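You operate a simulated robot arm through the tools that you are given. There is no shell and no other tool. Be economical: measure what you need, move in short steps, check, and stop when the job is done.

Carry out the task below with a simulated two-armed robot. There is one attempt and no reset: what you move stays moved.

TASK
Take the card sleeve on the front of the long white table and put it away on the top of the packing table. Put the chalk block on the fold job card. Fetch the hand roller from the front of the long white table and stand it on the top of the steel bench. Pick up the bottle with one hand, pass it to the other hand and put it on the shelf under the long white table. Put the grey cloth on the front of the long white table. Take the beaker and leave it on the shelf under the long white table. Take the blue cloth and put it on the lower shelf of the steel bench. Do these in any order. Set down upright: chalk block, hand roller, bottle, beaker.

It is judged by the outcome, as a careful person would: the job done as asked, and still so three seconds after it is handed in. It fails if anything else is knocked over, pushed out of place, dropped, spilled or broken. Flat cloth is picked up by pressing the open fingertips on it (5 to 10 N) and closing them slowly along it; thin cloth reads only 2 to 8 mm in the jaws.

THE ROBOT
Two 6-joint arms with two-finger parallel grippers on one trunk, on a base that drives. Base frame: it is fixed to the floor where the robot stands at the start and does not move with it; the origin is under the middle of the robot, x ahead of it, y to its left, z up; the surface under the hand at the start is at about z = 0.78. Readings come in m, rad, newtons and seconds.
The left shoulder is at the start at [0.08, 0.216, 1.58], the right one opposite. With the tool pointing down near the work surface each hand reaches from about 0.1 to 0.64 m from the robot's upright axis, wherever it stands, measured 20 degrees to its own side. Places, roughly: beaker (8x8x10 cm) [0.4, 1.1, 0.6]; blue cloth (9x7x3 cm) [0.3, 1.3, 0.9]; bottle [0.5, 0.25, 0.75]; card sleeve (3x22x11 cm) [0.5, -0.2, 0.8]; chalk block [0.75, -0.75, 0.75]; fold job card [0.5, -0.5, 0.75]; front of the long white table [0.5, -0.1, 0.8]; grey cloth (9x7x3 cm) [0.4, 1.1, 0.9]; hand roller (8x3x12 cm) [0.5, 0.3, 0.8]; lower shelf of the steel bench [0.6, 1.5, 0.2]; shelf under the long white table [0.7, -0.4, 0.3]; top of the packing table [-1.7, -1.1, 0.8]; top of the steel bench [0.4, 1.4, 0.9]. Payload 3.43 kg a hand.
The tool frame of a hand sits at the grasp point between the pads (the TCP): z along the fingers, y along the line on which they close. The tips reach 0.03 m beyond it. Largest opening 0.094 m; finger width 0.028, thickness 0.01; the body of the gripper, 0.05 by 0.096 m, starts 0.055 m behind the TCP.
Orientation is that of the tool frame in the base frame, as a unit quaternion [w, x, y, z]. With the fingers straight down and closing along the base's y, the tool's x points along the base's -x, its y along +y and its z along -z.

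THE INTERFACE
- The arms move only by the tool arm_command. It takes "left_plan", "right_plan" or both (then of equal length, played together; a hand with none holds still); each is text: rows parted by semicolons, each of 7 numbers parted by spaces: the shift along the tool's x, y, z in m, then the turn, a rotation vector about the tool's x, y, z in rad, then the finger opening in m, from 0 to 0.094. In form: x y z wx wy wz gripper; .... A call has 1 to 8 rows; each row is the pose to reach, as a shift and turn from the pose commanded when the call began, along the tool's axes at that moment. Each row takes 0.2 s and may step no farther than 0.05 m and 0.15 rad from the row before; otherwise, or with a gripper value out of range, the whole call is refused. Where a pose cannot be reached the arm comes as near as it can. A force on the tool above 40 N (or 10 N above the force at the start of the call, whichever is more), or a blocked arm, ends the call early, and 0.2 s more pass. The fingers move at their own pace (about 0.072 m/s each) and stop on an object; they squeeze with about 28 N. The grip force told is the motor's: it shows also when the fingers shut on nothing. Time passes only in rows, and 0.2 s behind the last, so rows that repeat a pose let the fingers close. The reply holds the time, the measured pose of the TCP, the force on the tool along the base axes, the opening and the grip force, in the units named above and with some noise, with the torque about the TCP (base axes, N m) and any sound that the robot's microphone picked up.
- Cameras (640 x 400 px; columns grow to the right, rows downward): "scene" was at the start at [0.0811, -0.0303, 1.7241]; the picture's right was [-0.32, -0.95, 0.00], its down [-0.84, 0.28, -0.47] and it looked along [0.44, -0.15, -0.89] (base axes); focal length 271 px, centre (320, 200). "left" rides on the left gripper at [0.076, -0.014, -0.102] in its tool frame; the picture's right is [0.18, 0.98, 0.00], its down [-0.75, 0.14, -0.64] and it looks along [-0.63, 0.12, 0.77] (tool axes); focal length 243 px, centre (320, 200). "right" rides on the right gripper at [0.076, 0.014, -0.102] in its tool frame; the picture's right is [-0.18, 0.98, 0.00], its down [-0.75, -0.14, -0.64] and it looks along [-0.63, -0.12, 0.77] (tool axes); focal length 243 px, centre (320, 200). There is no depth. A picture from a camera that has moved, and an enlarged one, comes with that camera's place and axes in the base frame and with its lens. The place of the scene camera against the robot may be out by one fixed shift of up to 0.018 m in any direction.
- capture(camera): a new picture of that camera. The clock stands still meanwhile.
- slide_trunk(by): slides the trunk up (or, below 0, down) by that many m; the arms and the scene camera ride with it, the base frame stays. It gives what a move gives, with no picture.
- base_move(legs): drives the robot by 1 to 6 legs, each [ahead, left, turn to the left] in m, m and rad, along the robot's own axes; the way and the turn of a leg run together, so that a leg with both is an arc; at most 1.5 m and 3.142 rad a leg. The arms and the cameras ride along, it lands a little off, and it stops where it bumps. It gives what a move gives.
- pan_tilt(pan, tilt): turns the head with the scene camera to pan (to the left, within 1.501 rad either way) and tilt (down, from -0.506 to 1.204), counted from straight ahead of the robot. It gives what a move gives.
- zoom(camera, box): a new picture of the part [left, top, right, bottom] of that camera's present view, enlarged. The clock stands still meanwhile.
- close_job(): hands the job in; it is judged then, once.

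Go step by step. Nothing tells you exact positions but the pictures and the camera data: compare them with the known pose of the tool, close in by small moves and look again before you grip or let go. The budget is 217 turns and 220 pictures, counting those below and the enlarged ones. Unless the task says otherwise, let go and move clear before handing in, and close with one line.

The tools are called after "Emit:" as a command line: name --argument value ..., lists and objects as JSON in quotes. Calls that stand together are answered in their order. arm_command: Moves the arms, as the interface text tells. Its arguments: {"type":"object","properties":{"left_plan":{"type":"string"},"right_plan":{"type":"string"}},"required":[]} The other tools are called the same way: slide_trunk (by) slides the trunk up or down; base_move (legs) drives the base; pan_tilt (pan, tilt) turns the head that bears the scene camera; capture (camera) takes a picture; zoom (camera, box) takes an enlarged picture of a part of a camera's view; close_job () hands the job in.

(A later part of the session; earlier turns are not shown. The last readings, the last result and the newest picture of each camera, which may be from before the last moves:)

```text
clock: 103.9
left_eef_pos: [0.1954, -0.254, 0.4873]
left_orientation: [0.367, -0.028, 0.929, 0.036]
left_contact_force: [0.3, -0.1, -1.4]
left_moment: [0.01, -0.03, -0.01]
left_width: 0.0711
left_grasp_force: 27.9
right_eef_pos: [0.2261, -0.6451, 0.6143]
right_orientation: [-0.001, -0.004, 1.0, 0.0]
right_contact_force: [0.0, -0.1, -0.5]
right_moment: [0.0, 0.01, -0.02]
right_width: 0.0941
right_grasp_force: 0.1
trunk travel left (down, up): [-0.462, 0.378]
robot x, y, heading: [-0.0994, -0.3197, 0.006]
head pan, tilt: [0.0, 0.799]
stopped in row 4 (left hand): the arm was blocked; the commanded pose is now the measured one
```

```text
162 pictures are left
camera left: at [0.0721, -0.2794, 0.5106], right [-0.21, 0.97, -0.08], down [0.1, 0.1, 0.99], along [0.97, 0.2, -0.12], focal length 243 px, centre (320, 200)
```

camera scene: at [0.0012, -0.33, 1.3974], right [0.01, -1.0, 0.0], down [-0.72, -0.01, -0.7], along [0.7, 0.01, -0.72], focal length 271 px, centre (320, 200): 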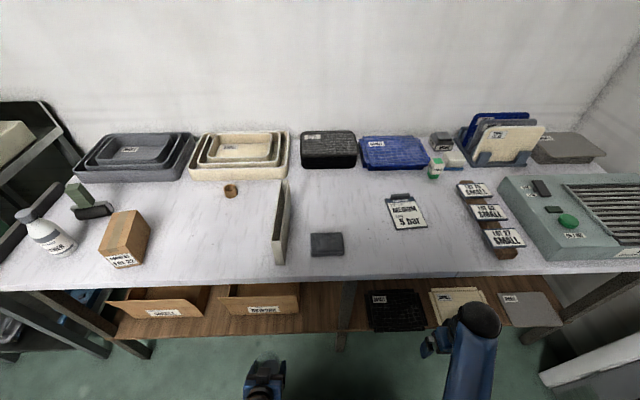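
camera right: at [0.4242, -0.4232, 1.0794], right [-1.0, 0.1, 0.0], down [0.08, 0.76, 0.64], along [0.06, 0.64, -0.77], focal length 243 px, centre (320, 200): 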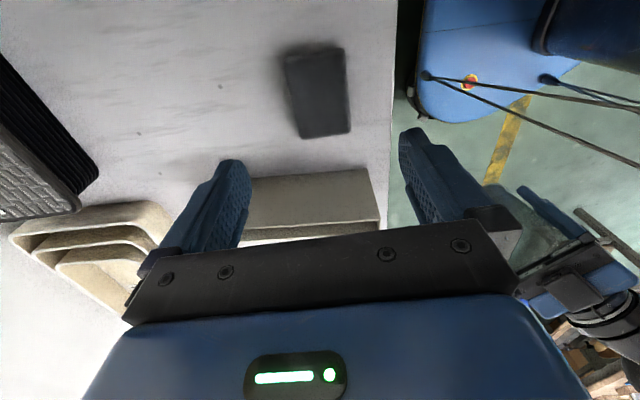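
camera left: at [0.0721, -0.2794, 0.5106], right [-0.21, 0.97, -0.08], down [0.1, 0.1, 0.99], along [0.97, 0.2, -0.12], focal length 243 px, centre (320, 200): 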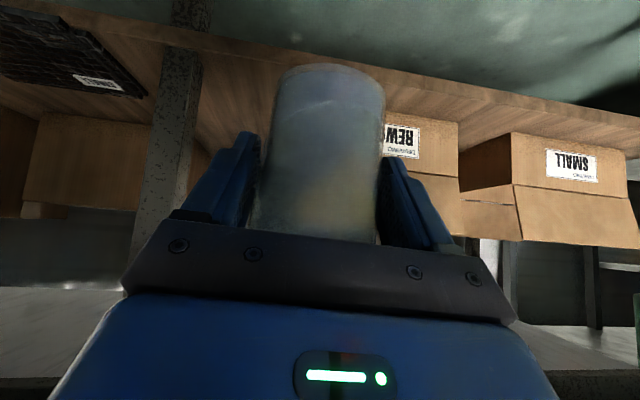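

The arm is blocked by the body there, so I'll bring the hand back to its own side, re-level it, and sidestep the base right instead.

Emit:
arm_command --left_plan "0 0.04 0 0.04 -0.01 0.02 0.04; 0 0.08 0 0.08 -0.02 0.04 0.04; 0 0.10 0 0.123 -0.03 0.058 0.04"

Emit:
base_move --legs '[[0, -0.15, -0.008]]'

Emit:
capture --camera "left"

```text
clock: 104.7
left_eef_pos: [0.1868, -0.1577, 0.494]
left_orientation: [0.382, 0.035, 0.923, -0.008]
left_contact_force: [0.5, -0.1, -0.5]
left_moment: [0.02, 0.02, 0.03]
left_width: 0.0717
left_grasp_force: 27.8
right_eef_pos: [0.2245, -0.6463, 0.6165]
right_orientation: [0.0, -0.004, 1.0, 0.0]
right_contact_force: [-0.3, 0.5, -0.6]
right_moment: [0.02, -0.01, 0.01]
right_width: 0.0937
right_grasp_force: 0.1
trunk travel left (down, up): [-0.462, 0.378]
robot x, y, heading: [-0.1015, -0.3228, 0.01]
head pan, tilt: [0.0, 0.799]
```

```text
clock: 106.1
left_eef_pos: [0.1878, -0.3046, 0.4932]
left_orientation: [0.381, 0.035, 0.924, -0.009]
left_contact_force: [0.4, -0.7, -1.2]
left_moment: [-0.01, 0.02, -0.02]
left_width: 0.0713
left_grasp_force: 27.4
right_eef_pos: [0.2238, -0.7943, 0.6176]
right_orientation: [0.0, -0.002, 1.0, 0.0]
right_contact_force: [-0.2, 0.6, -0.3]
right_moment: [-0.05, 0.02, 0.0]
right_width: 0.0937
right_grasp_force: 0.1
trunk travel left (down, up): [-0.462, 0.378]
robot x, y, heading: [-0.0956, -0.4683, 0.003]
head pan, tilt: [0.0, 0.799]
```

```text
161 pictures are left
camera left: at [0.0627, -0.3114, 0.513], right [-0.06, 0.99, -0.12], down [0.09, 0.13, 0.99], along [0.99, 0.05, -0.1], focal length 243 px, centre (320, 200)
```

left: 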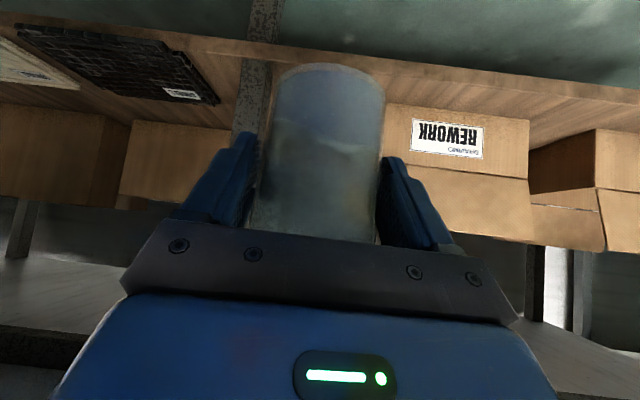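

Aligned with the gap (leg edge y≈-0.38, box edge ≈-0.235). Advancing over the shelf slowly.

Emit:
arm_command --left_plan "-0.021 0.003 0.035 0 0 0 0.04; -0.042 0.005 0.07 0 0 0 0.04; -0.064 0.008 0.105 0 0 0 0.04; -0.085 0.01 0.141 0 0 0 0.04"

Emit:
capture --camera "left"

Emit:
capture --camera "scene"

```text
clock: 107.1
left_eef_pos: [0.3496, -0.3084, 0.4522]
left_orientation: [0.382, 0.035, 0.924, -0.009]
left_contact_force: [0.2, 0.5, -0.9]
left_moment: [-0.01, -0.01, 0.01]
left_width: 0.0715
left_grasp_force: 27.9
right_eef_pos: [0.225, -0.7949, 0.6162]
right_orientation: [0.0, -0.002, 1.0, 0.0]
right_contact_force: [0.6, -0.4, 0.2]
right_moment: [0.0, 0.04, 0.01]
right_width: 0.0939
right_grasp_force: 0.1
trunk travel left (down, up): [-0.462, 0.378]
robot x, y, heading: [-0.1002, -0.4721, 0.007]
head pan, tilt: [0.0, 0.799]
```

```text
160 pictures are left
camera left: at [0.224, -0.3138, 0.4726], right [-0.06, 0.99, -0.12], down [0.09, 0.13, 0.99], along [0.99, 0.05, -0.1], focal length 243 px, centre (320, 200)
```

left: 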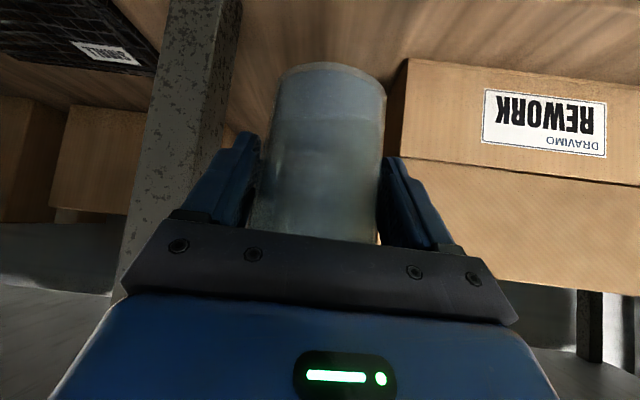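

```text
159 pictures are left
camera scene: at [0.0039, -0.4776, 1.3973], right [0.0, -1.0, 0.0], down [-0.72, 0.0, -0.7], along [0.7, 0.0, -0.72], focal length 271 px, centre (320, 200)
```

scene: 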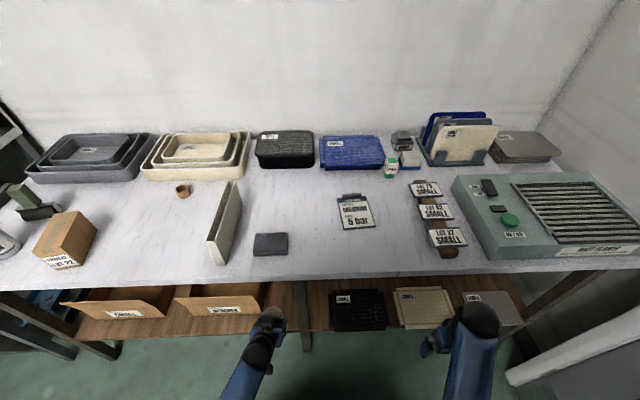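

Good clearance both sides. Continue forward and down.

Emit:
arm_command --left_plan "-0.028 0.003 0.028 0 0 0 0.04; -0.05 0.005 0.05 0 0 0 0.04; -0.036 0.005 0.064 0 0 0 0.04; -0.022 0.005 0.078 0 0 0 0.04"

Emit:
capture --camera "left"

```text
clock: 108.1
left_eef_pos: [0.4212, -0.3071, 0.4136]
left_orientation: [0.38, 0.035, 0.924, -0.009]
left_contact_force: [-0.1, 0.4, -1.2]
left_moment: [0.04, 0.0, -0.03]
left_width: 0.0713
left_grasp_force: 28.2
right_eef_pos: [0.2242, -0.7944, 0.615]
right_orientation: [-0.001, -0.002, 1.0, 0.0]
right_contact_force: [1.4, -1.3, -1.0]
right_moment: [0.02, 0.02, 0.02]
right_width: 0.094
right_grasp_force: 0.0
trunk travel left (down, up): [-0.462, 0.378]
robot x, y, heading: [-0.0991, -0.4669, 0.0]
head pan, tilt: [0.0, 0.799]
```

```text
158 pictures are left
camera left: at [0.2954, -0.3125, 0.4341], right [-0.06, 0.99, -0.12], down [0.09, 0.13, 0.99], along [0.99, 0.05, -0.1], focal length 243 px, centre (320, 200)
```

left: 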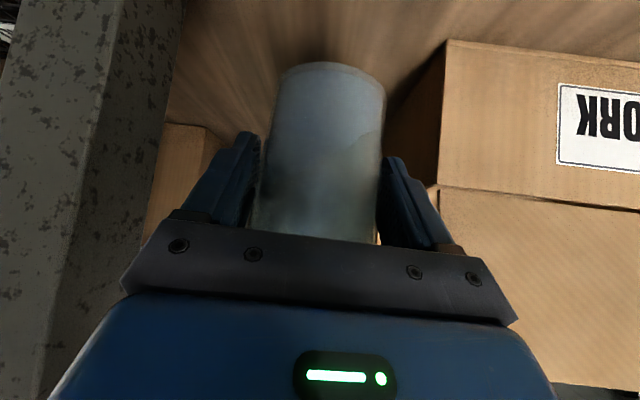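

Shelf is at about z 0.30; lowering in small steps.

Emit:
arm_command --left_plan "0.014 0 0.014 0 0 0 0.04; 0.025 0 0.025 0 0 0 0.04; 0.032 0 0.032 0 0 0 0.04; 0.036 0 0.036 0 0 0 0.04; 0.039 0 0.039 0 0 0 0.04"

```text
clock: 109.3
left_eef_pos: [0.4155, -0.3037, 0.3773]
left_orientation: [0.379, 0.03, 0.925, 0.004]
left_contact_force: [0.5, 0.0, -1.8]
left_moment: [0.0, -0.03, -0.03]
left_width: 0.0714
left_grasp_force: 28.6
left hand out of reach, approached as far as the arm can: row 2, 3, 4, 5
right_eef_pos: [0.224, -0.7941, 0.6158]
right_orientation: [0.001, -0.002, 1.0, 0.0]
right_contact_force: [0.0, -0.8, 0.3]
right_moment: [0.02, 0.0, 0.0]
right_width: 0.0939
right_grasp_force: 0.0
trunk travel left (down, up): [-0.462, 0.378]
robot x, y, heading: [-0.0976, -0.4729, 0.006]
head pan, tilt: [0.0, 0.799]
```

Arm is at its reach limit; lowering the trunk slightly will bring it down.

Emit:
slide_trunk --by -0.015

```text
clock: 109.9
left_eef_pos: [0.4162, -0.305, 0.3617]
left_orientation: [0.379, 0.03, 0.925, 0.005]
left_contact_force: [0.9, 0.5, -0.3]
left_moment: [0.0, 0.05, 0.04]
left_width: 0.0719
left_grasp_force: 28.2
right_eef_pos: [0.2224, -0.7935, 0.6007]
right_orientation: [0.0, -0.002, 1.0, 0.0]
right_contact_force: [0.9, 0.4, -0.7]
right_moment: [0.03, 0.01, 0.01]
right_width: 0.0942
right_grasp_force: 0.1
trunk travel left (down, up): [-0.447, 0.393]
robot x, y, heading: [-0.1009, -0.4694, 0.008]
head pan, tilt: [0.0, 0.799]
```

Emit:
slide_trunk --by -0.008

Emit:
capture --camera "left"

```text
clock: 110.5
left_eef_pos: [0.4162, -0.3045, 0.3543]
left_orientation: [0.379, 0.031, 0.925, 0.004]
left_contact_force: [0.0, -0.4, 2.4]
left_moment: [-0.08, -0.01, 0.0]
left_width: 0.0715
left_grasp_force: 27.5
right_eef_pos: [0.2244, -0.7948, 0.5927]
right_orientation: [0.0, -0.002, 1.0, 0.0]
right_contact_force: [-0.1, 0.2, 0.2]
right_moment: [0.04, -0.03, 0.0]
right_width: 0.094
right_grasp_force: 0.1
trunk travel left (down, up): [-0.439, 0.401]
robot x, y, heading: [-0.0988, -0.4649, 0.0]
head pan, tilt: [0.0, 0.799]
```

```text
157 pictures are left
camera left: at [0.2907, -0.3136, 0.3745], right [-0.08, 0.99, -0.1], down [0.09, 0.11, 0.99], along [0.99, 0.07, -0.1], focal length 243 px, centre (320, 200)
```

left: 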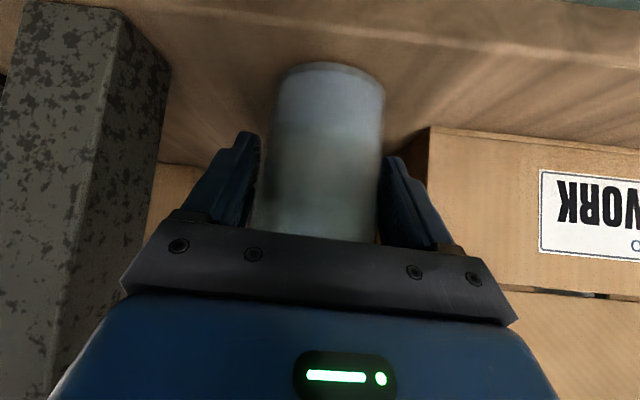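

Slight contact. One more 4 mm to confirm.

Emit:
slide_trunk --by -0.004

```text
clock: 111.0
left_eef_pos: [0.4191, -0.3041, 0.3511]
left_orientation: [0.381, 0.029, 0.924, 0.006]
left_contact_force: [-1.3, 5.5, 17.0]
left_moment: [-0.19, -0.1, 0.01]
left_width: 0.0716
left_grasp_force: 27.4
right_eef_pos: [0.2235, -0.7946, 0.5897]
right_orientation: [0.001, -0.002, 1.0, -0.001]
right_contact_force: [-0.1, 0.2, 0.6]
right_moment: [-0.03, 0.03, 0.01]
right_width: 0.0941
right_grasp_force: 0.1
trunk travel left (down, up): [-0.435, 0.405]
robot x, y, heading: [-0.0982, -0.4688, 0.007]
head pan, tilt: [0.0, 0.799]
```

Firm contact. Opening the fingers gently, then withdrawing.

Emit:
arm_command --left_plan "0 0 0 0 0 0 0.074; 0 0 0 0 0 0 0.08; 0 0 0 0 0 0 0.086; 0 0 0 0 0 0 0.088"

Emit:
capture --camera "left"

```text
clock: 112.0
left_eef_pos: [0.4157, -0.3052, 0.3509]
left_orientation: [0.379, 0.031, 0.925, 0.005]
left_contact_force: [-0.7, -0.2, -0.3]
left_moment: [0.0, 0.06, -0.02]
left_width: 0.088
left_grasp_force: 0.1
right_eef_pos: [0.2251, -0.7943, 0.5893]
right_orientation: [0.001, -0.003, 1.0, 0.0]
right_contact_force: [0.1, -1.0, 0.0]
right_moment: [0.03, 0.01, -0.01]
right_width: 0.0939
right_grasp_force: 0.0
trunk travel left (down, up): [-0.435, 0.405]
robot x, y, heading: [-0.099, -0.4688, 0.005]
head pan, tilt: [0.0, 0.799]
```

```text
156 pictures are left
camera left: at [0.2904, -0.3136, 0.3704], right [-0.08, 0.99, -0.1], down [0.09, 0.11, 0.99], along [0.99, 0.07, -0.1], focal length 243 px, centre (320, 200)
```

left: 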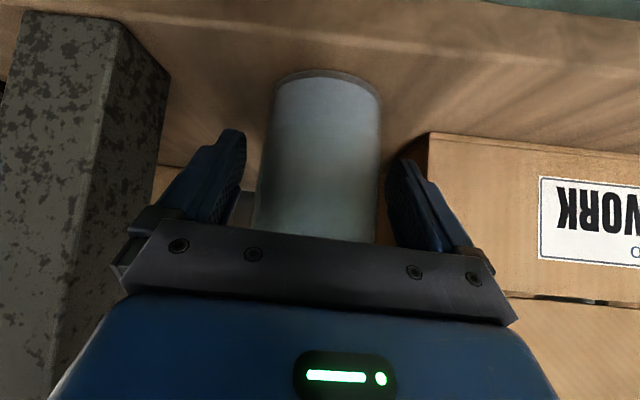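

The beaker stands free. Withdrawing backward and slightly up.

Emit:
arm_command --left_plan "0.0 0 -0.036 0 0 0 0.088; 0.028 0 -0.064 0 0 0 0.088; 0.057 0 -0.092 0 0 0 0.088; 0.085 0 -0.12 0 0 0 0.088; 0.11 0 -0.15 0 0 0 0.088"

Emit:
capture --camera "left"

```text
clock: 113.2
left_eef_pos: [0.2344, -0.296, 0.3817]
left_orientation: [0.38, 0.03, 0.924, 0.004]
left_contact_force: [-0.4, -0.2, 0.0]
left_moment: [0.01, -0.01, -0.03]
left_width: 0.088
left_grasp_force: 0.1
left hand out of reach, approached as far as the arm can: row 1
right_eef_pos: [0.2245, -0.794, 0.5905]
right_orientation: [0.0, -0.002, 1.0, -0.001]
right_contact_force: [0.3, 0.3, 0.4]
right_moment: [-0.01, -0.04, -0.02]
right_width: 0.094
right_grasp_force: 0.1
trunk travel left (down, up): [-0.435, 0.405]
robot x, y, heading: [-0.1038, -0.4684, 0.005]
head pan, tilt: [0.0, 0.799]
```

```text
155 pictures are left
camera left: at [0.1085, -0.3043, 0.4027], right [-0.08, 0.99, -0.1], down [0.09, 0.11, 0.99], along [0.99, 0.07, -0.1], focal length 243 px, centre (320, 200)
```

left: 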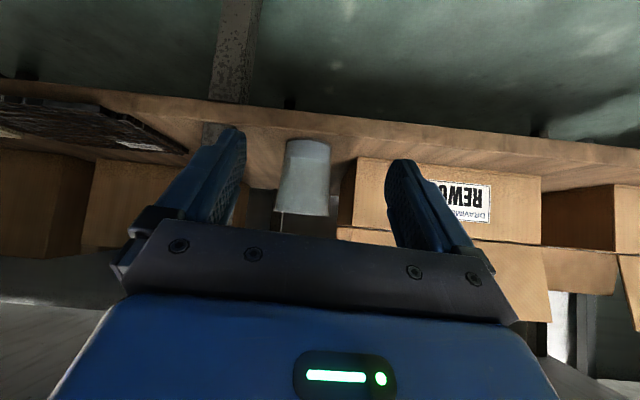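

Beaker is safely on the shelf. Now raise the trunk and lift the left hand for the chalk job.

Emit:
slide_trunk --by 0.4

Emit:
arm_command --left_plan "-0.03 0 -0.03 0 0 0 0.06; -0.06 0 -0.06 0 0.12 0 0.04; -0.09 0 -0.09 0 0.25 0 0.02; -0.12 0 -0.12 0 0.38 0 0.02; -0.14 0 -0.14 0 0.5 0 0.02; -0.16 0 -0.16 0 0.63 0 0.02; -0.17 0 -0.17 0 0.75 0 0.02"

Emit:
base_move --legs '[[0, -0.04, 0], [0.12, 0, 0]]'

Emit:
capture --camera "right"

Emit:
capture --camera "scene"

```text
clock: 117.0
left_eef_pos: [0.2342, -0.296, 0.781]
left_orientation: [0.379, 0.031, 0.925, 0.005]
left_contact_force: [0.3, -0.1, 0.2]
left_moment: [0.02, -0.01, 0.03]
left_width: 0.0879
left_grasp_force: 0.1
right_eef_pos: [0.2235, -0.7937, 0.9888]
right_orientation: [0.001, -0.002, 1.0, 0.0]
right_contact_force: [-0.4, -1.1, -0.5]
right_moment: [-0.01, 0.02, 0.01]
right_width: 0.0941
right_grasp_force: 0.0
trunk travel left (down, up): [-0.835, 0.005]
robot x, y, heading: [-0.1015, -0.468, 0.009]
head pan, tilt: [0.0, 0.799]
```

```text
clock: 118.6
left_eef_pos: [0.2369, -0.3038, 1.0213]
left_orientation: [0.013, 0.027, 0.999, 0.015]
left_contact_force: [-0.7, 0.0, -0.6]
left_moment: [0.03, 0.01, 0.02]
left_width: 0.0201
left_grasp_force: 0.1
right_eef_pos: [0.2257, -0.7945, 0.9895]
right_orientation: [-0.001, -0.002, 1.0, 0.0]
right_contact_force: [0.5, -0.7, -0.4]
right_moment: [-0.02, 0.04, 0.02]
right_width: 0.094
right_grasp_force: 0.1
trunk travel left (down, up): [-0.835, 0.005]
robot x, y, heading: [-0.0971, -0.4684, 0.003]
head pan, tilt: [0.0, 0.799]
```

```text
clock: 120.3
left_eef_pos: [0.3503, -0.3398, 1.0229]
left_orientation: [0.017, 0.027, 0.999, 0.014]
left_contact_force: [-0.7, 0.8, 0.2]
left_moment: [-0.02, -0.05, 0.01]
left_width: 0.0199
left_grasp_force: 0.1
right_eef_pos: [0.3381, -0.8317, 0.991]
right_orientation: [0.002, -0.001, 1.0, 0.0]
right_contact_force: [-0.1, 0.3, -0.2]
right_moment: [-0.03, -0.02, -0.03]
right_width: 0.0941
right_grasp_force: 0.0
trunk travel left (down, up): [-0.835, 0.005]
robot x, y, heading: [0.0194, -0.5082, 0.006]
head pan, tilt: [0.0, 0.799]
```

```text
154 pictures are left
camera right: at [0.2618, -0.8179, 1.0938], right [0.18, 0.98, 0.0], down [0.75, -0.14, 0.65], along [0.63, -0.12, -0.76], focal length 243 px, centre (320, 200)
```

right: 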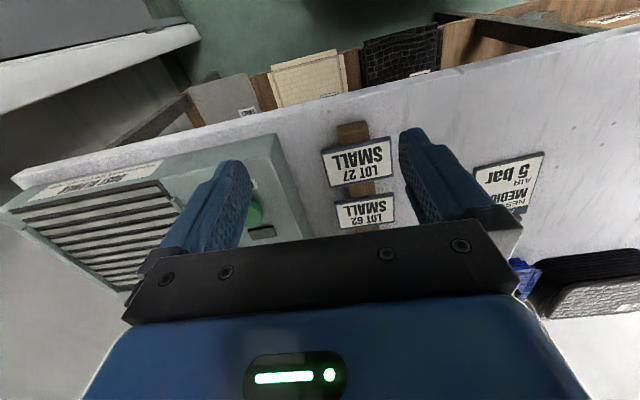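

```text
153 pictures are left
camera scene: at [0.1126, -0.5138, 1.7711], right [0.0, -1.0, 0.0], down [-0.71, 0.0, -0.7], along [0.7, 0.0, -0.71], focal length 271 px, centre (320, 200)
```

scene: 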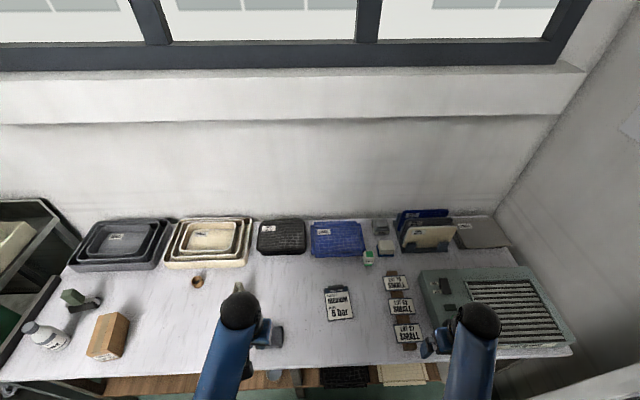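

Zoom on chalk and card.

Emit:
zoom --camera "scene" --box '[300, 210, 460, 330]'

```text
3.33 times, centred on (380, 270) of scene
camera zoom: at [0.1126, -0.5138, 1.7711], right [0.0, -1.0, 0.0], down [-0.71, 0.0, -0.7], along [0.7, 0.0, -0.71], focal length 902 px, centre (120, -33)
```

zoom: 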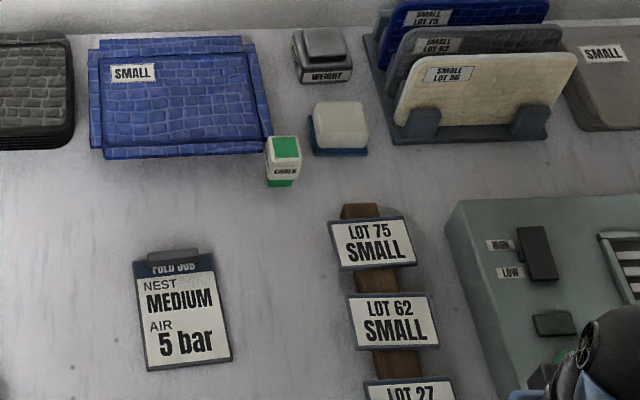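

Chalk stands at about (0.72, -0.715), its left-back close to the blue pad. I'll step 4 cm nearer and bring the right hand over it, pitched forward.

Emit:
base_move --legs '[[0.04, 0, 0]]'

Emit:
arm_command --right_plan "-0.038 0.015 0 0 -0.05 0 0.07; -0.076 0.03 0 0 -0.1 0 0.06; -0.114 0.045 0 0 -0.15 0 0.06; -0.152 0.06 0 0 -0.2 0 0.06; -0.19 0.075 0 0 -0.25 0 0.06; -0.228 0.09 0 0 -0.3 0 0.06; -0.266 0.105 0 0 -0.35 0 0.06; -0.3 0.12 0.02 0 -0.4 0 0.06"

Emit:
capture --camera "right"

```text
clock: 121.2
left_eef_pos: [0.387, -0.3434, 1.0245]
left_orientation: [0.017, 0.027, 0.999, 0.016]
left_contact_force: [-0.3, 0.0, 0.0]
left_moment: [0.0, -0.01, -0.02]
left_width: 0.0204
left_grasp_force: 0.0
right_eef_pos: [0.3751, -0.833, 0.9919]
right_orientation: [0.002, -0.002, 1.0, 0.002]
right_contact_force: [-1.2, -1.2, 0.6]
right_moment: [0.02, -0.04, -0.01]
right_width: 0.094
right_grasp_force: 0.0
trunk travel left (down, up): [-0.835, 0.005]
robot x, y, heading: [0.0581, -0.5085, 0.008]
head pan, tilt: [0.0, 0.799]
```

```text
clock: 123.0
left_eef_pos: [0.3949, -0.3415, 1.0216]
left_orientation: [0.013, 0.027, 0.999, 0.015]
left_contact_force: [-0.1, 0.2, -0.3]
left_moment: [0.01, 0.0, 0.01]
left_width: 0.02
left_grasp_force: 0.0
right_eef_pos: [0.6807, -0.7098, 0.9699]
right_orientation: [0.197, -0.001, 0.98, 0.0]
right_contact_force: [0.5, -0.4, -0.3]
right_moment: [-0.01, -0.01, -0.02]
right_width: 0.06
right_grasp_force: 0.0
trunk travel left (down, up): [-0.835, 0.005]
robot x, y, heading: [0.0593, -0.5079, 0.007]
head pan, tilt: [0.0, 0.799]
```

```text
151 pictures are left
camera right: at [0.573, -0.6966, 1.0344], right [0.17, 0.98, 0.07], down [0.45, -0.14, 0.88], along [0.88, -0.12, -0.46], focal length 243 px, centre (320, 200)
```

right: 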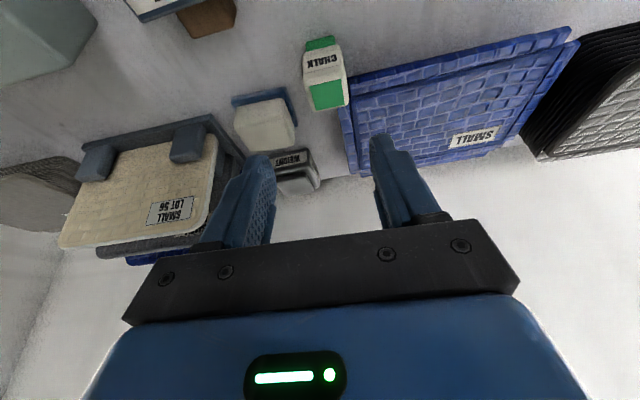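

Chalk centre ≈ (0.733, -0.704), top z≈0.84. I'll come above it, gripping its upper, front part to clear the pad.

Emit:
arm_command --right_plan "-0.005 0.006 0.04 0 0 0 0.06; -0.0106 0.006 0.075 0 0 0 0.06"

Emit:
capture --camera "right"

```text
clock: 123.6
left_eef_pos: [0.3947, -0.3419, 1.0217]
left_orientation: [0.012, 0.027, 0.999, 0.015]
left_contact_force: [1.0, -0.4, -0.5]
left_moment: [0.02, 0.01, 0.02]
left_width: 0.0198
left_grasp_force: 0.0
right_eef_pos: [0.7185, -0.7045, 0.9029]
right_orientation: [0.198, -0.001, 0.98, 0.0]
right_contact_force: [-0.6, -0.2, -0.4]
right_moment: [-0.03, -0.02, -0.02]
right_width: 0.0601
right_grasp_force: 0.0
trunk travel left (down, up): [-0.835, 0.005]
robot x, y, heading: [0.056, -0.506, 0.004]
head pan, tilt: [0.0, 0.799]
```

```text
150 pictures are left
camera right: at [0.6101, -0.6903, 0.9681], right [0.17, 0.98, 0.07], down [0.45, -0.14, 0.88], along [0.88, -0.12, -0.46], focal length 243 px, centre (320, 200)
```

right: 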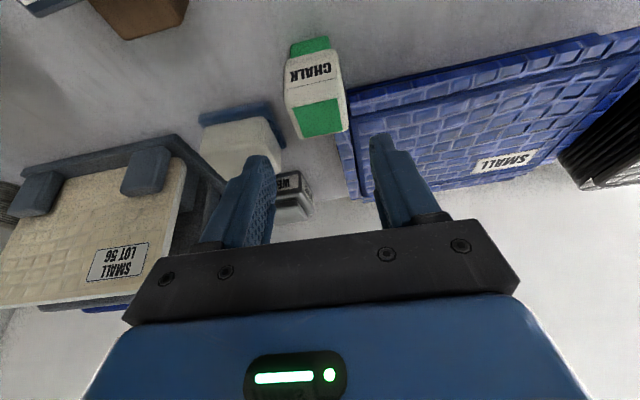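

Descending to grip the upper part of the chalk.

Emit:
arm_command --right_plan "0.01 0.001 0.03 0 0 0 0.06; 0.019 0.001 0.055 0 0 0 0.06; 0.019 0.001 0.055 0 0 0 0.06"

Emit:
capture --camera "right"

```text
clock: 124.4
left_eef_pos: [0.3927, -0.3417, 1.0204]
left_orientation: [0.013, 0.028, 0.999, 0.016]
left_contact_force: [-0.2, 0.2, -0.1]
left_moment: [0.01, -0.02, -0.01]
left_width: 0.0201
left_grasp_force: 0.1
right_eef_pos: [0.7215, -0.7039, 0.8478]
right_orientation: [0.199, -0.002, 0.98, 0.0]
right_contact_force: [-0.9, -0.5, -0.1]
right_moment: [0.04, -0.03, -0.03]
right_width: 0.0602
right_grasp_force: 0.1
right hand out of reach, approached as far as the arm can: row 2, 3
trunk travel left (down, up): [-0.835, 0.005]
robot x, y, heading: [0.0589, -0.5051, 0.008]
head pan, tilt: [0.0, 0.799]
```

```text
149 pictures are left
camera right: at [0.6105, -0.6902, 0.9137], right [0.17, 0.98, 0.07], down [0.44, -0.14, 0.88], along [0.88, -0.12, -0.46], focal length 243 px, centre (320, 200)
```

right: 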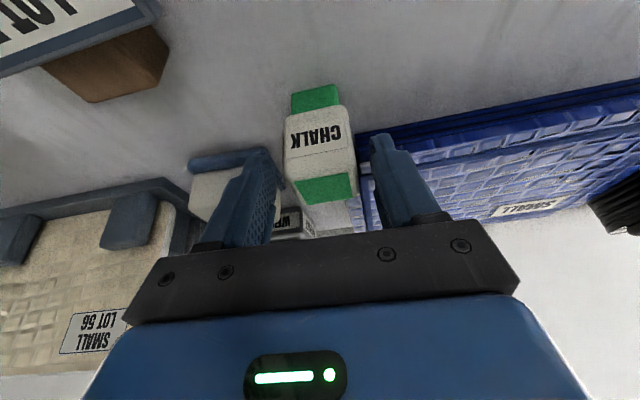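

The chalk is between the fingers. Closing and lifting.

Emit:
arm_command --right_plan "0 0 0 0 0 0 0.045; 0 0 0 0 0 0 0.035; 0 0 0 0 0 0 0.02; 0 0 0 0 0 0 0.02"

```text
clock: 125.4
left_eef_pos: [0.3925, -0.3417, 1.0228]
left_orientation: [0.013, 0.027, 0.999, 0.016]
left_contact_force: [0.3, 0.2, 0.2]
left_moment: [0.04, -0.03, -0.03]
left_width: 0.0199
left_grasp_force: 0.1
right_eef_pos: [0.7187, -0.7036, 0.8501]
right_orientation: [0.198, -0.002, 0.98, -0.001]
right_contact_force: [1.0, 0.1, 2.3]
right_moment: [-0.06, -0.06, 0.04]
right_width: 0.0412
right_grasp_force: 28.5
trunk travel left (down, up): [-0.835, 0.005]
robot x, y, heading: [0.0581, -0.5102, 0.006]
head pan, tilt: [0.0, 0.799]
```

Emit:
arm_command --right_plan "-0.006 0 -0.014 0 0 0 0.02; -0.0156 0 -0.037 0 0 0 0.02; -0.0233 0 -0.0553 0 0 0 0.02; -0.031 0 -0.074 0 0 0 0.02"

Emit:
capture --camera "right"

```text
clock: 126.4
left_eef_pos: [0.3922, -0.3413, 1.0218]
left_orientation: [0.013, 0.027, 0.999, 0.015]
left_contact_force: [0.6, -1.0, 0.0]
left_moment: [-0.04, -0.01, 0.02]
left_width: 0.02
left_grasp_force: 0.1
right_eef_pos: [0.7194, -0.7036, 0.9303]
right_orientation: [0.197, 0.0, 0.98, 0.0]
right_contact_force: [0.1, 0.2, -0.5]
right_moment: [-0.03, -0.02, -0.06]
right_width: 0.0412
right_grasp_force: 27.9
trunk travel left (down, up): [-0.835, 0.005]
robot x, y, heading: [0.0608, -0.5066, 0.004]
head pan, tilt: [0.0, 0.799]
```

```text
148 pictures are left
camera right: at [0.6102, -0.6912, 0.9943], right [0.17, 0.98, 0.07], down [0.45, -0.14, 0.88], along [0.88, -0.12, -0.46], focal length 243 px, centre (320, 200)
```

right: 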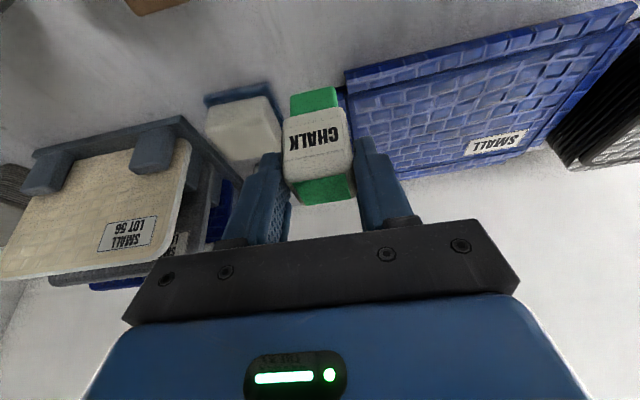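

Held. Check whether the block tilted in the grip.

Emit:
zoom --camera "right" --box '[220, 60, 420, 230]'

Emit:
zoom --camera "scene" --box '[320, 180, 440, 300]'

```text
2.35 times, centred on (320, 145) of right
camera zoom: at [0.6102, -0.6912, 0.9943], right [0.17, 0.98, 0.07], down [0.45, -0.14, 0.88], along [0.88, -0.12, -0.46], focal length 571 px, centre (320, 329)
```

zoom: 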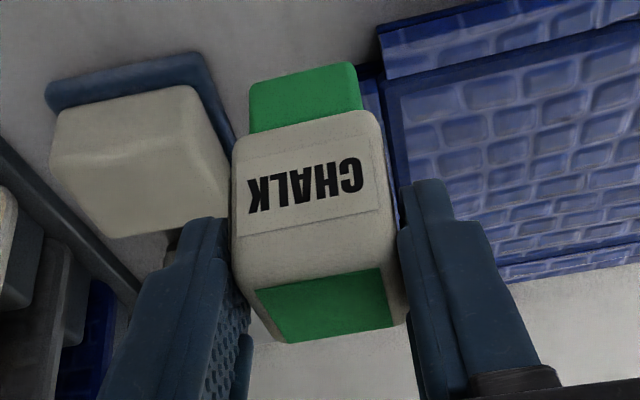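

```text
3.33 times, centred on (380, 240) of scene
camera zoom: at [0.1598, -0.5166, 1.7704], right [0.0, -1.0, 0.0], down [-0.72, 0.0, -0.7], along [0.7, 0.0, -0.72], focal length 902 px, centre (120, 67)
```

zoom: 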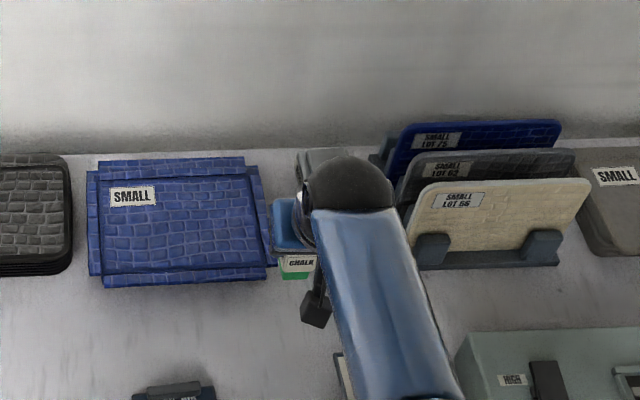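

No tilt. Carry it over the fold job card and look.

Emit:
arm_command --right_plan "0.034 0.024 -0.014 0 0 0 0.02; 0.067 0.048 -0.028 0 0 0 0.02; 0.101 0.071 -0.043 0 0 0 0.02; 0.135 0.095 -0.057 0 0 0 0.02; 0.1686 0.119 -0.0712 0 0 0 0.02"

Emit:
capture --camera "right"

Emit:
zoom --camera "scene" --box '[270, 220, 430, 340]'

```text
clock: 127.6
left_eef_pos: [0.3912, -0.3421, 1.0219]
left_orientation: [0.015, 0.027, 0.999, 0.015]
left_contact_force: [-0.4, 0.4, 0.2]
left_moment: [0.01, 0.0, 0.0]
left_width: 0.0199
left_grasp_force: 0.0
right_eef_pos: [0.5362, -0.5866, 0.9298]
right_orientation: [0.198, 0.0, 0.98, 0.0]
right_contact_force: [0.0, 0.3, -0.8]
right_moment: [0.01, -0.01, 0.01]
right_width: 0.0412
right_grasp_force: 28.1
trunk travel left (down, up): [-0.835, 0.005]
robot x, y, heading: [0.0574, -0.5051, 0.006]
head pan, tilt: [0.0, 0.799]
```

```text
145 pictures are left
camera right: at [0.4256, -0.5728, 0.996], right [0.17, 0.98, 0.07], down [0.44, -0.14, 0.89], along [0.88, -0.12, -0.46], focal length 243 px, centre (320, 200)
```

right: 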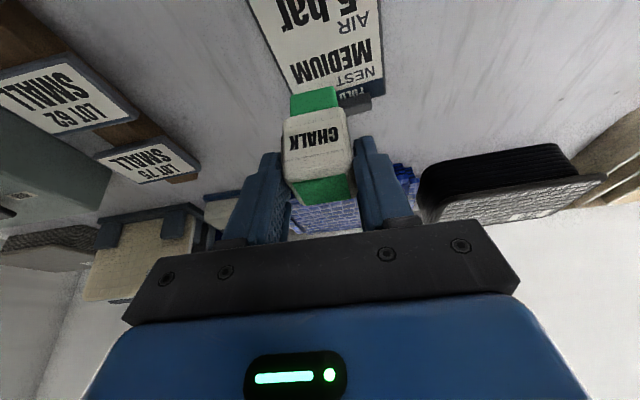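

```text
3.33 times, centred on (350, 280) of scene
camera zoom: at [0.1576, -0.516, 1.7706], right [0.0, -1.0, 0.0], down [-0.72, 0.0, -0.7], along [0.7, 0.0, -0.72], focal length 902 px, centre (220, -67)
```

zoom: 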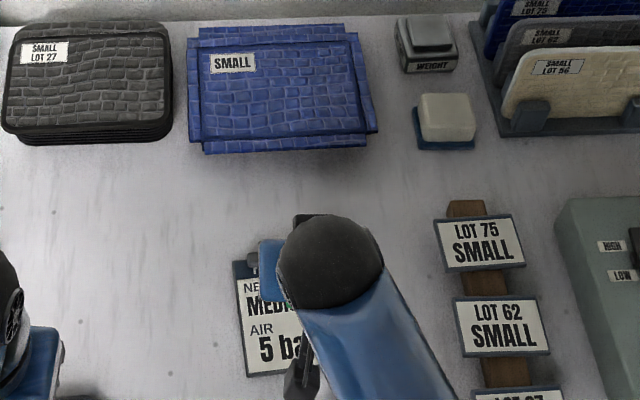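

Position is over the card's paper. Shift 6 mm and lower.

Emit:
arm_command --right_plan "0.0117 0.006 0.0276 0 0 0 0.02; 0.0195 0.006 0.046 0 0 0 0.02; 0.0233 0.006 0.0553 0 0 0 0.02; 0.0253 0.006 0.06 0 0 0 0.02"

```text
clock: 128.6
left_eef_pos: [0.3935, -0.3416, 1.0206]
left_orientation: [0.013, 0.028, 0.999, 0.016]
left_contact_force: [0.3, 0.7, 0.1]
left_moment: [0.05, 0.03, 0.0]
left_width: 0.02
left_grasp_force: 0.1
right_eef_pos: [0.5373, -0.5815, 0.8634]
right_orientation: [0.197, -0.002, 0.98, 0.001]
right_contact_force: [-0.3, 0.3, 0.1]
right_moment: [0.01, 0.02, 0.01]
right_width: 0.0414
right_grasp_force: 27.6
trunk travel left (down, up): [-0.835, 0.005]
robot x, y, heading: [0.0579, -0.5088, 0.003]
head pan, tilt: [0.0, 0.799]
```

Emit:
arm_command --right_plan "0.0012 0 0.0028 0 0 0 0.02; 0.0023 0 0.0055 0 0 0 0.02; 0.0031 0 0.0074 0 0 0 0.02"

Emit:
capture --camera "right"

```text
clock: 129.4
left_eef_pos: [0.3927, -0.3411, 1.0213]
left_orientation: [0.014, 0.026, 0.999, 0.016]
left_contact_force: [0.9, 0.5, 0.4]
left_moment: [0.02, 0.01, 0.01]
left_width: 0.0199
left_grasp_force: 0.0
right_eef_pos: [0.538, -0.5796, 0.8553]
right_orientation: [0.198, -0.002, 0.98, 0.001]
right_contact_force: [0.5, 0.6, 3.2]
right_moment: [-0.05, -0.04, 0.01]
right_width: 0.0413
right_grasp_force: 28.2
trunk travel left (down, up): [-0.835, 0.005]
robot x, y, heading: [0.0609, -0.5087, 0.005]
head pan, tilt: [0.0, 0.799]
```

```text
143 pictures are left
camera right: at [0.4281, -0.5664, 0.9211], right [0.17, 0.98, 0.07], down [0.44, -0.14, 0.89], along [0.88, -0.12, -0.46], focal length 243 px, centre (320, 200)
```

right: 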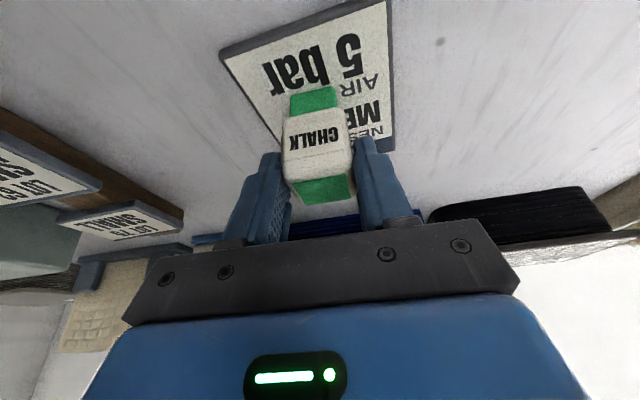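

Touching, well within the card. Release and retreat along the fingers.

Emit:
arm_command --right_plan "0 0 0 0 0 0 0.045; 0 0 0 0 0 0 0.055; 0 0 0 0 0 0 0.065; 0 0 -0.02 0 0 0 0.065; 0 0 -0.05 0 0 0 0.065; 0 0 -0.1 0 0 0 0.065; 0 0 -0.14 0 0 0 0.065"

Emit:
capture --camera "right"

```text
clock: 131.0
left_eef_pos: [0.3923, -0.3418, 1.0222]
left_orientation: [0.013, 0.027, 0.999, 0.015]
left_contact_force: [-0.3, -0.7, 0.1]
left_moment: [-0.01, -0.02, -0.03]
left_width: 0.0198
left_grasp_force: 0.0
right_eef_pos: [0.4824, -0.5825, 0.985]
right_orientation: [0.198, -0.002, 0.98, 0.0]
right_contact_force: [0.0, 0.0, -0.1]
right_moment: [0.03, 0.01, -0.04]
right_width: 0.0649
right_grasp_force: 0.1
trunk travel left (down, up): [-0.835, 0.005]
robot x, y, heading: [0.0591, -0.5088, 0.008]
head pan, tilt: [0.0, 0.799]
```

```text
142 pictures are left
camera right: at [0.3732, -0.5686, 1.0495], right [0.17, 0.98, 0.07], down [0.45, -0.14, 0.88], along [0.88, -0.12, -0.46], focal length 243 px, centre (320, 200)
```

right: 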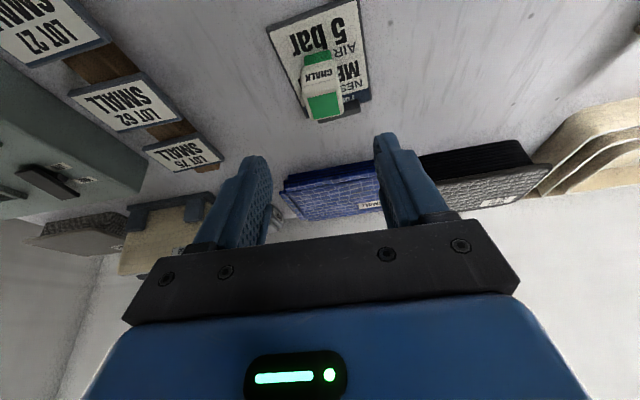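

The chalk stands on the job card. Next the bottle: driving left along the table.

Emit:
base_move --legs '[[-0.12, 0, 0], [0, 0.64, -0.007]]'

Emit:
pan_tilt --pan 0.2 --tilt 0.9

Emit:
capture --camera "scene"

Emit:
capture --camera "left"

```text
clock: 135.4
left_eef_pos: [0.2707, 0.2915, 1.0223]
left_orientation: [0.013, 0.029, 0.999, 0.016]
left_contact_force: [0.8, -0.9, -0.2]
left_moment: [0.03, 0.01, -0.03]
left_width: 0.02
left_grasp_force: 0.1
right_eef_pos: [0.3593, 0.0514, 0.9826]
right_orientation: [0.197, 0.002, 0.98, 0.0]
right_contact_force: [0.4, 0.2, 0.4]
right_moment: [-0.01, -0.03, 0.0]
right_width: 0.0648
right_grasp_force: 0.1
trunk travel left (down, up): [-0.835, 0.005]
robot x, y, heading: [-0.0641, 0.1288, 0.0]
head pan, tilt: [0.0, 0.799]
```

```text
clock: 136.2
left_eef_pos: [0.2699, 0.2925, 1.0214]
left_orientation: [0.014, 0.028, 0.999, 0.016]
left_contact_force: [-0.7, -0.7, 0.2]
left_moment: [-0.01, 0.0, -0.01]
left_width: 0.02
left_grasp_force: 0.0
right_eef_pos: [0.36, 0.0517, 0.9844]
right_orientation: [0.197, 0.0, 0.98, 0.001]
right_contact_force: [-0.7, -0.3, 0.0]
right_moment: [0.01, 0.0, 0.01]
right_width: 0.0649
right_grasp_force: 0.0
trunk travel left (down, up): [-0.835, 0.005]
robot x, y, heading: [-0.0633, 0.1245, 0.003]
head pan, tilt: [0.201, 0.901]
```

```text
141 pictures are left
camera scene: at [0.0298, 0.1337, 1.7625], right [0.2, -0.98, 0.0], down [-0.77, -0.16, -0.62], along [0.61, 0.12, -0.78], focal length 271 px, centre (320, 200)
```

scene: 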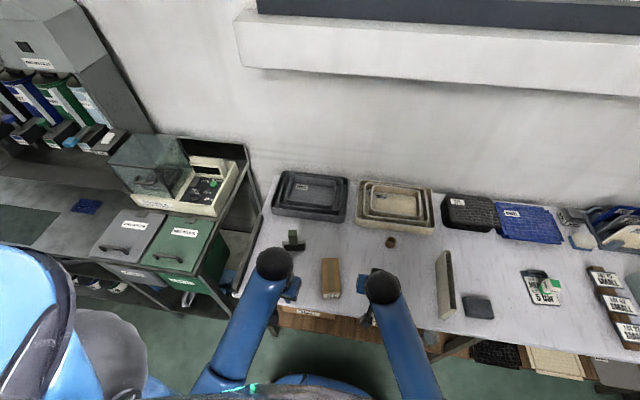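

```text
140 pictures are left
camera left: at [0.1915, 0.2791, 1.1227], right [-0.13, 0.99, 0.03], down [0.74, 0.08, 0.67], along [0.66, 0.1, -0.75], focal length 243 px, centre (320, 200)
```

left: 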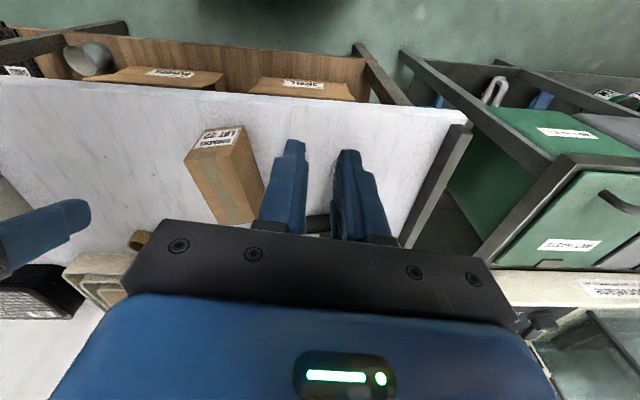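

Opening the left fingers to see the bottle behind them.

Emit:
arm_command --left_plan "0 0 0 0 0 0 0.06; 0 0 0 0 0 0 0.094; 0 0 0 0 0 0 0.094"

Emit:
capture --camera "left"

```text
clock: 137.0
left_eef_pos: [0.2713, 0.2933, 1.0227]
left_orientation: [0.014, 0.028, 0.999, 0.016]
left_contact_force: [0.2, -0.6, 0.0]
left_moment: [-0.04, -0.03, -0.03]
left_width: 0.0938
left_grasp_force: 0.0
right_eef_pos: [0.3609, 0.0527, 0.9833]
right_orientation: [0.197, 0.001, 0.98, 0.0]
right_contact_force: [-0.1, 0.2, 0.5]
right_moment: [0.03, -0.03, -0.02]
right_width: 0.0648
right_grasp_force: 0.0
trunk travel left (down, up): [-0.835, 0.005]
robot x, y, heading: [-0.0627, 0.1301, -0.002]
head pan, tilt: [0.201, 0.901]
```

```text
139 pictures are left
camera left: at [0.1914, 0.2797, 1.1226], right [-0.13, 0.99, 0.03], down [0.74, 0.08, 0.67], along [0.66, 0.1, -0.75], focal length 243 px, centre (320, 200)
```

left: 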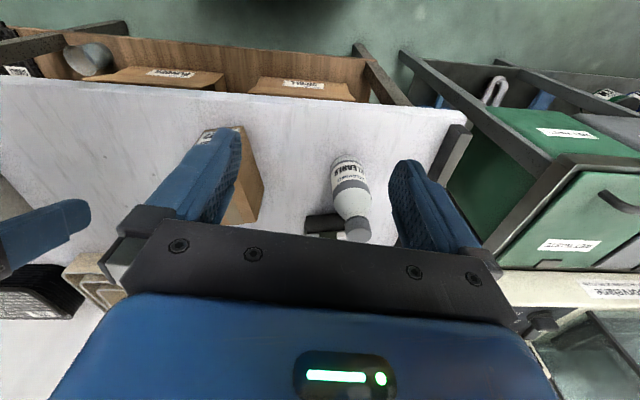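

Bottle is at about (0.417, 0.36), cap top z≈0.92. I'll move the left hand above it, correcting its small tilt.

Emit:
arm_command --left_plan "-0.036 0.019 0 0.011 0.009 -0.019 0.08; -0.072 0.038 0 0.022 0.018 -0.037 0.07; -0.108 0.057 0 0.033 0.027 -0.056 0.06; -0.143 0.075 0.02 0.033 0.027 -0.056 0.06"

Emit:
capture --camera "left"

```text
clock: 138.0
left_eef_pos: [0.4173, 0.3602, 1.0075]
left_orientation: [-0.001, 0.0, 1.0, -0.002]
left_contact_force: [0.4, 0.5, -1.3]
left_moment: [0.03, 0.0, -0.05]
left_width: 0.0602
left_grasp_force: 0.1
right_eef_pos: [0.361, 0.0534, 0.9831]
right_orientation: [0.199, 0.001, 0.98, 0.0]
right_contact_force: [0.1, -1.3, 0.4]
right_moment: [-0.01, -0.01, -0.01]
right_width: 0.065
right_grasp_force: 0.1
trunk travel left (down, up): [-0.835, 0.005]
robot x, y, heading: [-0.0671, 0.1291, -0.001]
head pan, tilt: [0.201, 0.901]
```

```text
138 pictures are left
camera left: at [0.3424, 0.3453, 1.1107], right [-0.18, 0.98, 0.0], down [0.76, 0.14, 0.64], along [0.63, 0.12, -0.77], focal length 243 px, centre (320, 200)
```

left: 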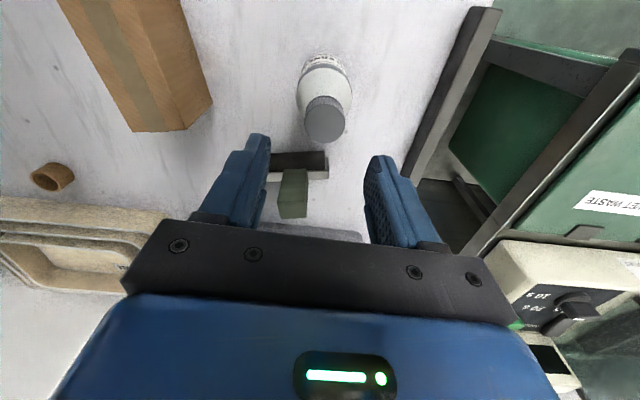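

Well aligned over the cap. Descending to grip it.

Emit:
arm_command --left_plan "0 0.003 0.04 0 0 0 0.06; 0 0.003 0.08 0 0 0 0.06; 0 0.003 0.104 0 0 0 0.06; 0 0.003 0.104 0 0 0 0.045; 0 0.003 0.104 0 0 0 0.03; 0 0.003 0.104 0 0 0 0.01; 0 0.003 0.104 0 0 0 0.01"

Emit:
capture --camera "left"

```text
clock: 139.6
left_eef_pos: [0.4172, 0.3628, 0.9041]
left_orientation: [0.001, 0.001, 1.0, -0.001]
left_contact_force: [2.6, 0.4, 5.2]
left_moment: [0.02, -0.03, -0.01]
left_width: 0.048
left_grasp_force: 28.0
right_eef_pos: [0.358, 0.0519, 0.9835]
right_orientation: [0.197, 0.0, 0.98, 0.0]
right_contact_force: [-0.3, 0.8, 0.5]
right_moment: [0.0, -0.02, 0.02]
right_width: 0.0648
right_grasp_force: 0.0
trunk travel left (down, up): [-0.835, 0.005]
robot x, y, heading: [-0.0639, 0.1347, -0.0]
head pan, tilt: [0.201, 0.901]
```

```text
137 pictures are left
camera left: at [0.3422, 0.3477, 1.0073], right [-0.18, 0.98, 0.0], down [0.75, 0.14, 0.64], along [0.63, 0.12, -0.77], focal length 243 px, centre (320, 200)
```

left: 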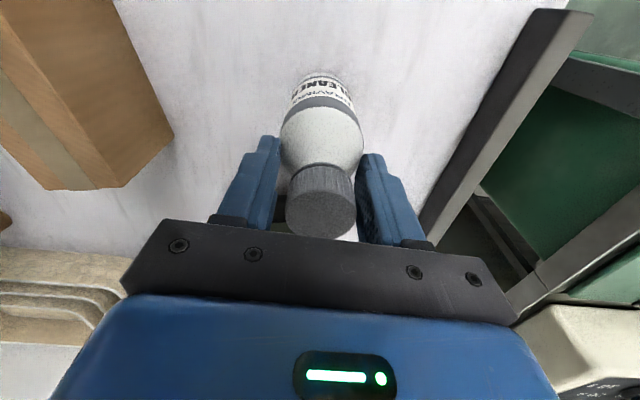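

The tips are on the sloping shoulder; I'll open, rise 1.6 cm and grip the cap only.

Emit:
arm_command --left_plan "0 0 0 0 0 0 0.06; 0 0 -0.016 0 0 0 0.06; 0 0 -0.016 0 0 0 0.045; 0 0 -0.016 0 0 0 0.035; 0 0 -0.016 0 0 0 0.02; 0 0 -0.016 0 0 0 0.01; 0 0 -0.016 0 0 0 0.01"

Emit:
capture --camera "left"

```text
clock: 141.2
left_eef_pos: [0.4172, 0.3617, 0.92]
left_orientation: [0.0, 0.001, 1.0, -0.001]
left_contact_force: [-0.9, 0.9, 3.1]
left_moment: [0.04, 0.1, 0.0]
left_width: 0.0338
left_grasp_force: 28.4
right_eef_pos: [0.3604, 0.0519, 0.9837]
right_orientation: [0.198, 0.001, 0.98, -0.001]
right_contact_force: [-0.6, -0.6, 0.4]
right_moment: [-0.01, 0.03, 0.01]
right_width: 0.0653
right_grasp_force: 0.1
trunk travel left (down, up): [-0.835, 0.005]
robot x, y, heading: [-0.067, 0.1277, -0.002]
head pan, tilt: [0.201, 0.901]
```

```text
136 pictures are left
camera left: at [0.3419, 0.3476, 1.0236], right [-0.18, 0.98, 0.0], down [0.75, 0.14, 0.64], along [0.63, 0.12, -0.77], focal length 243 px, centre (320, 200)
```

left: 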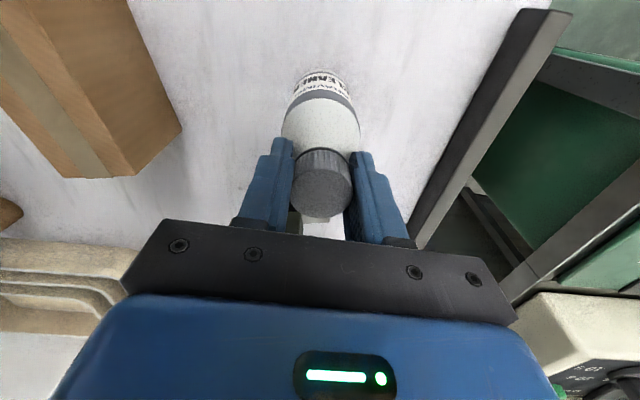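

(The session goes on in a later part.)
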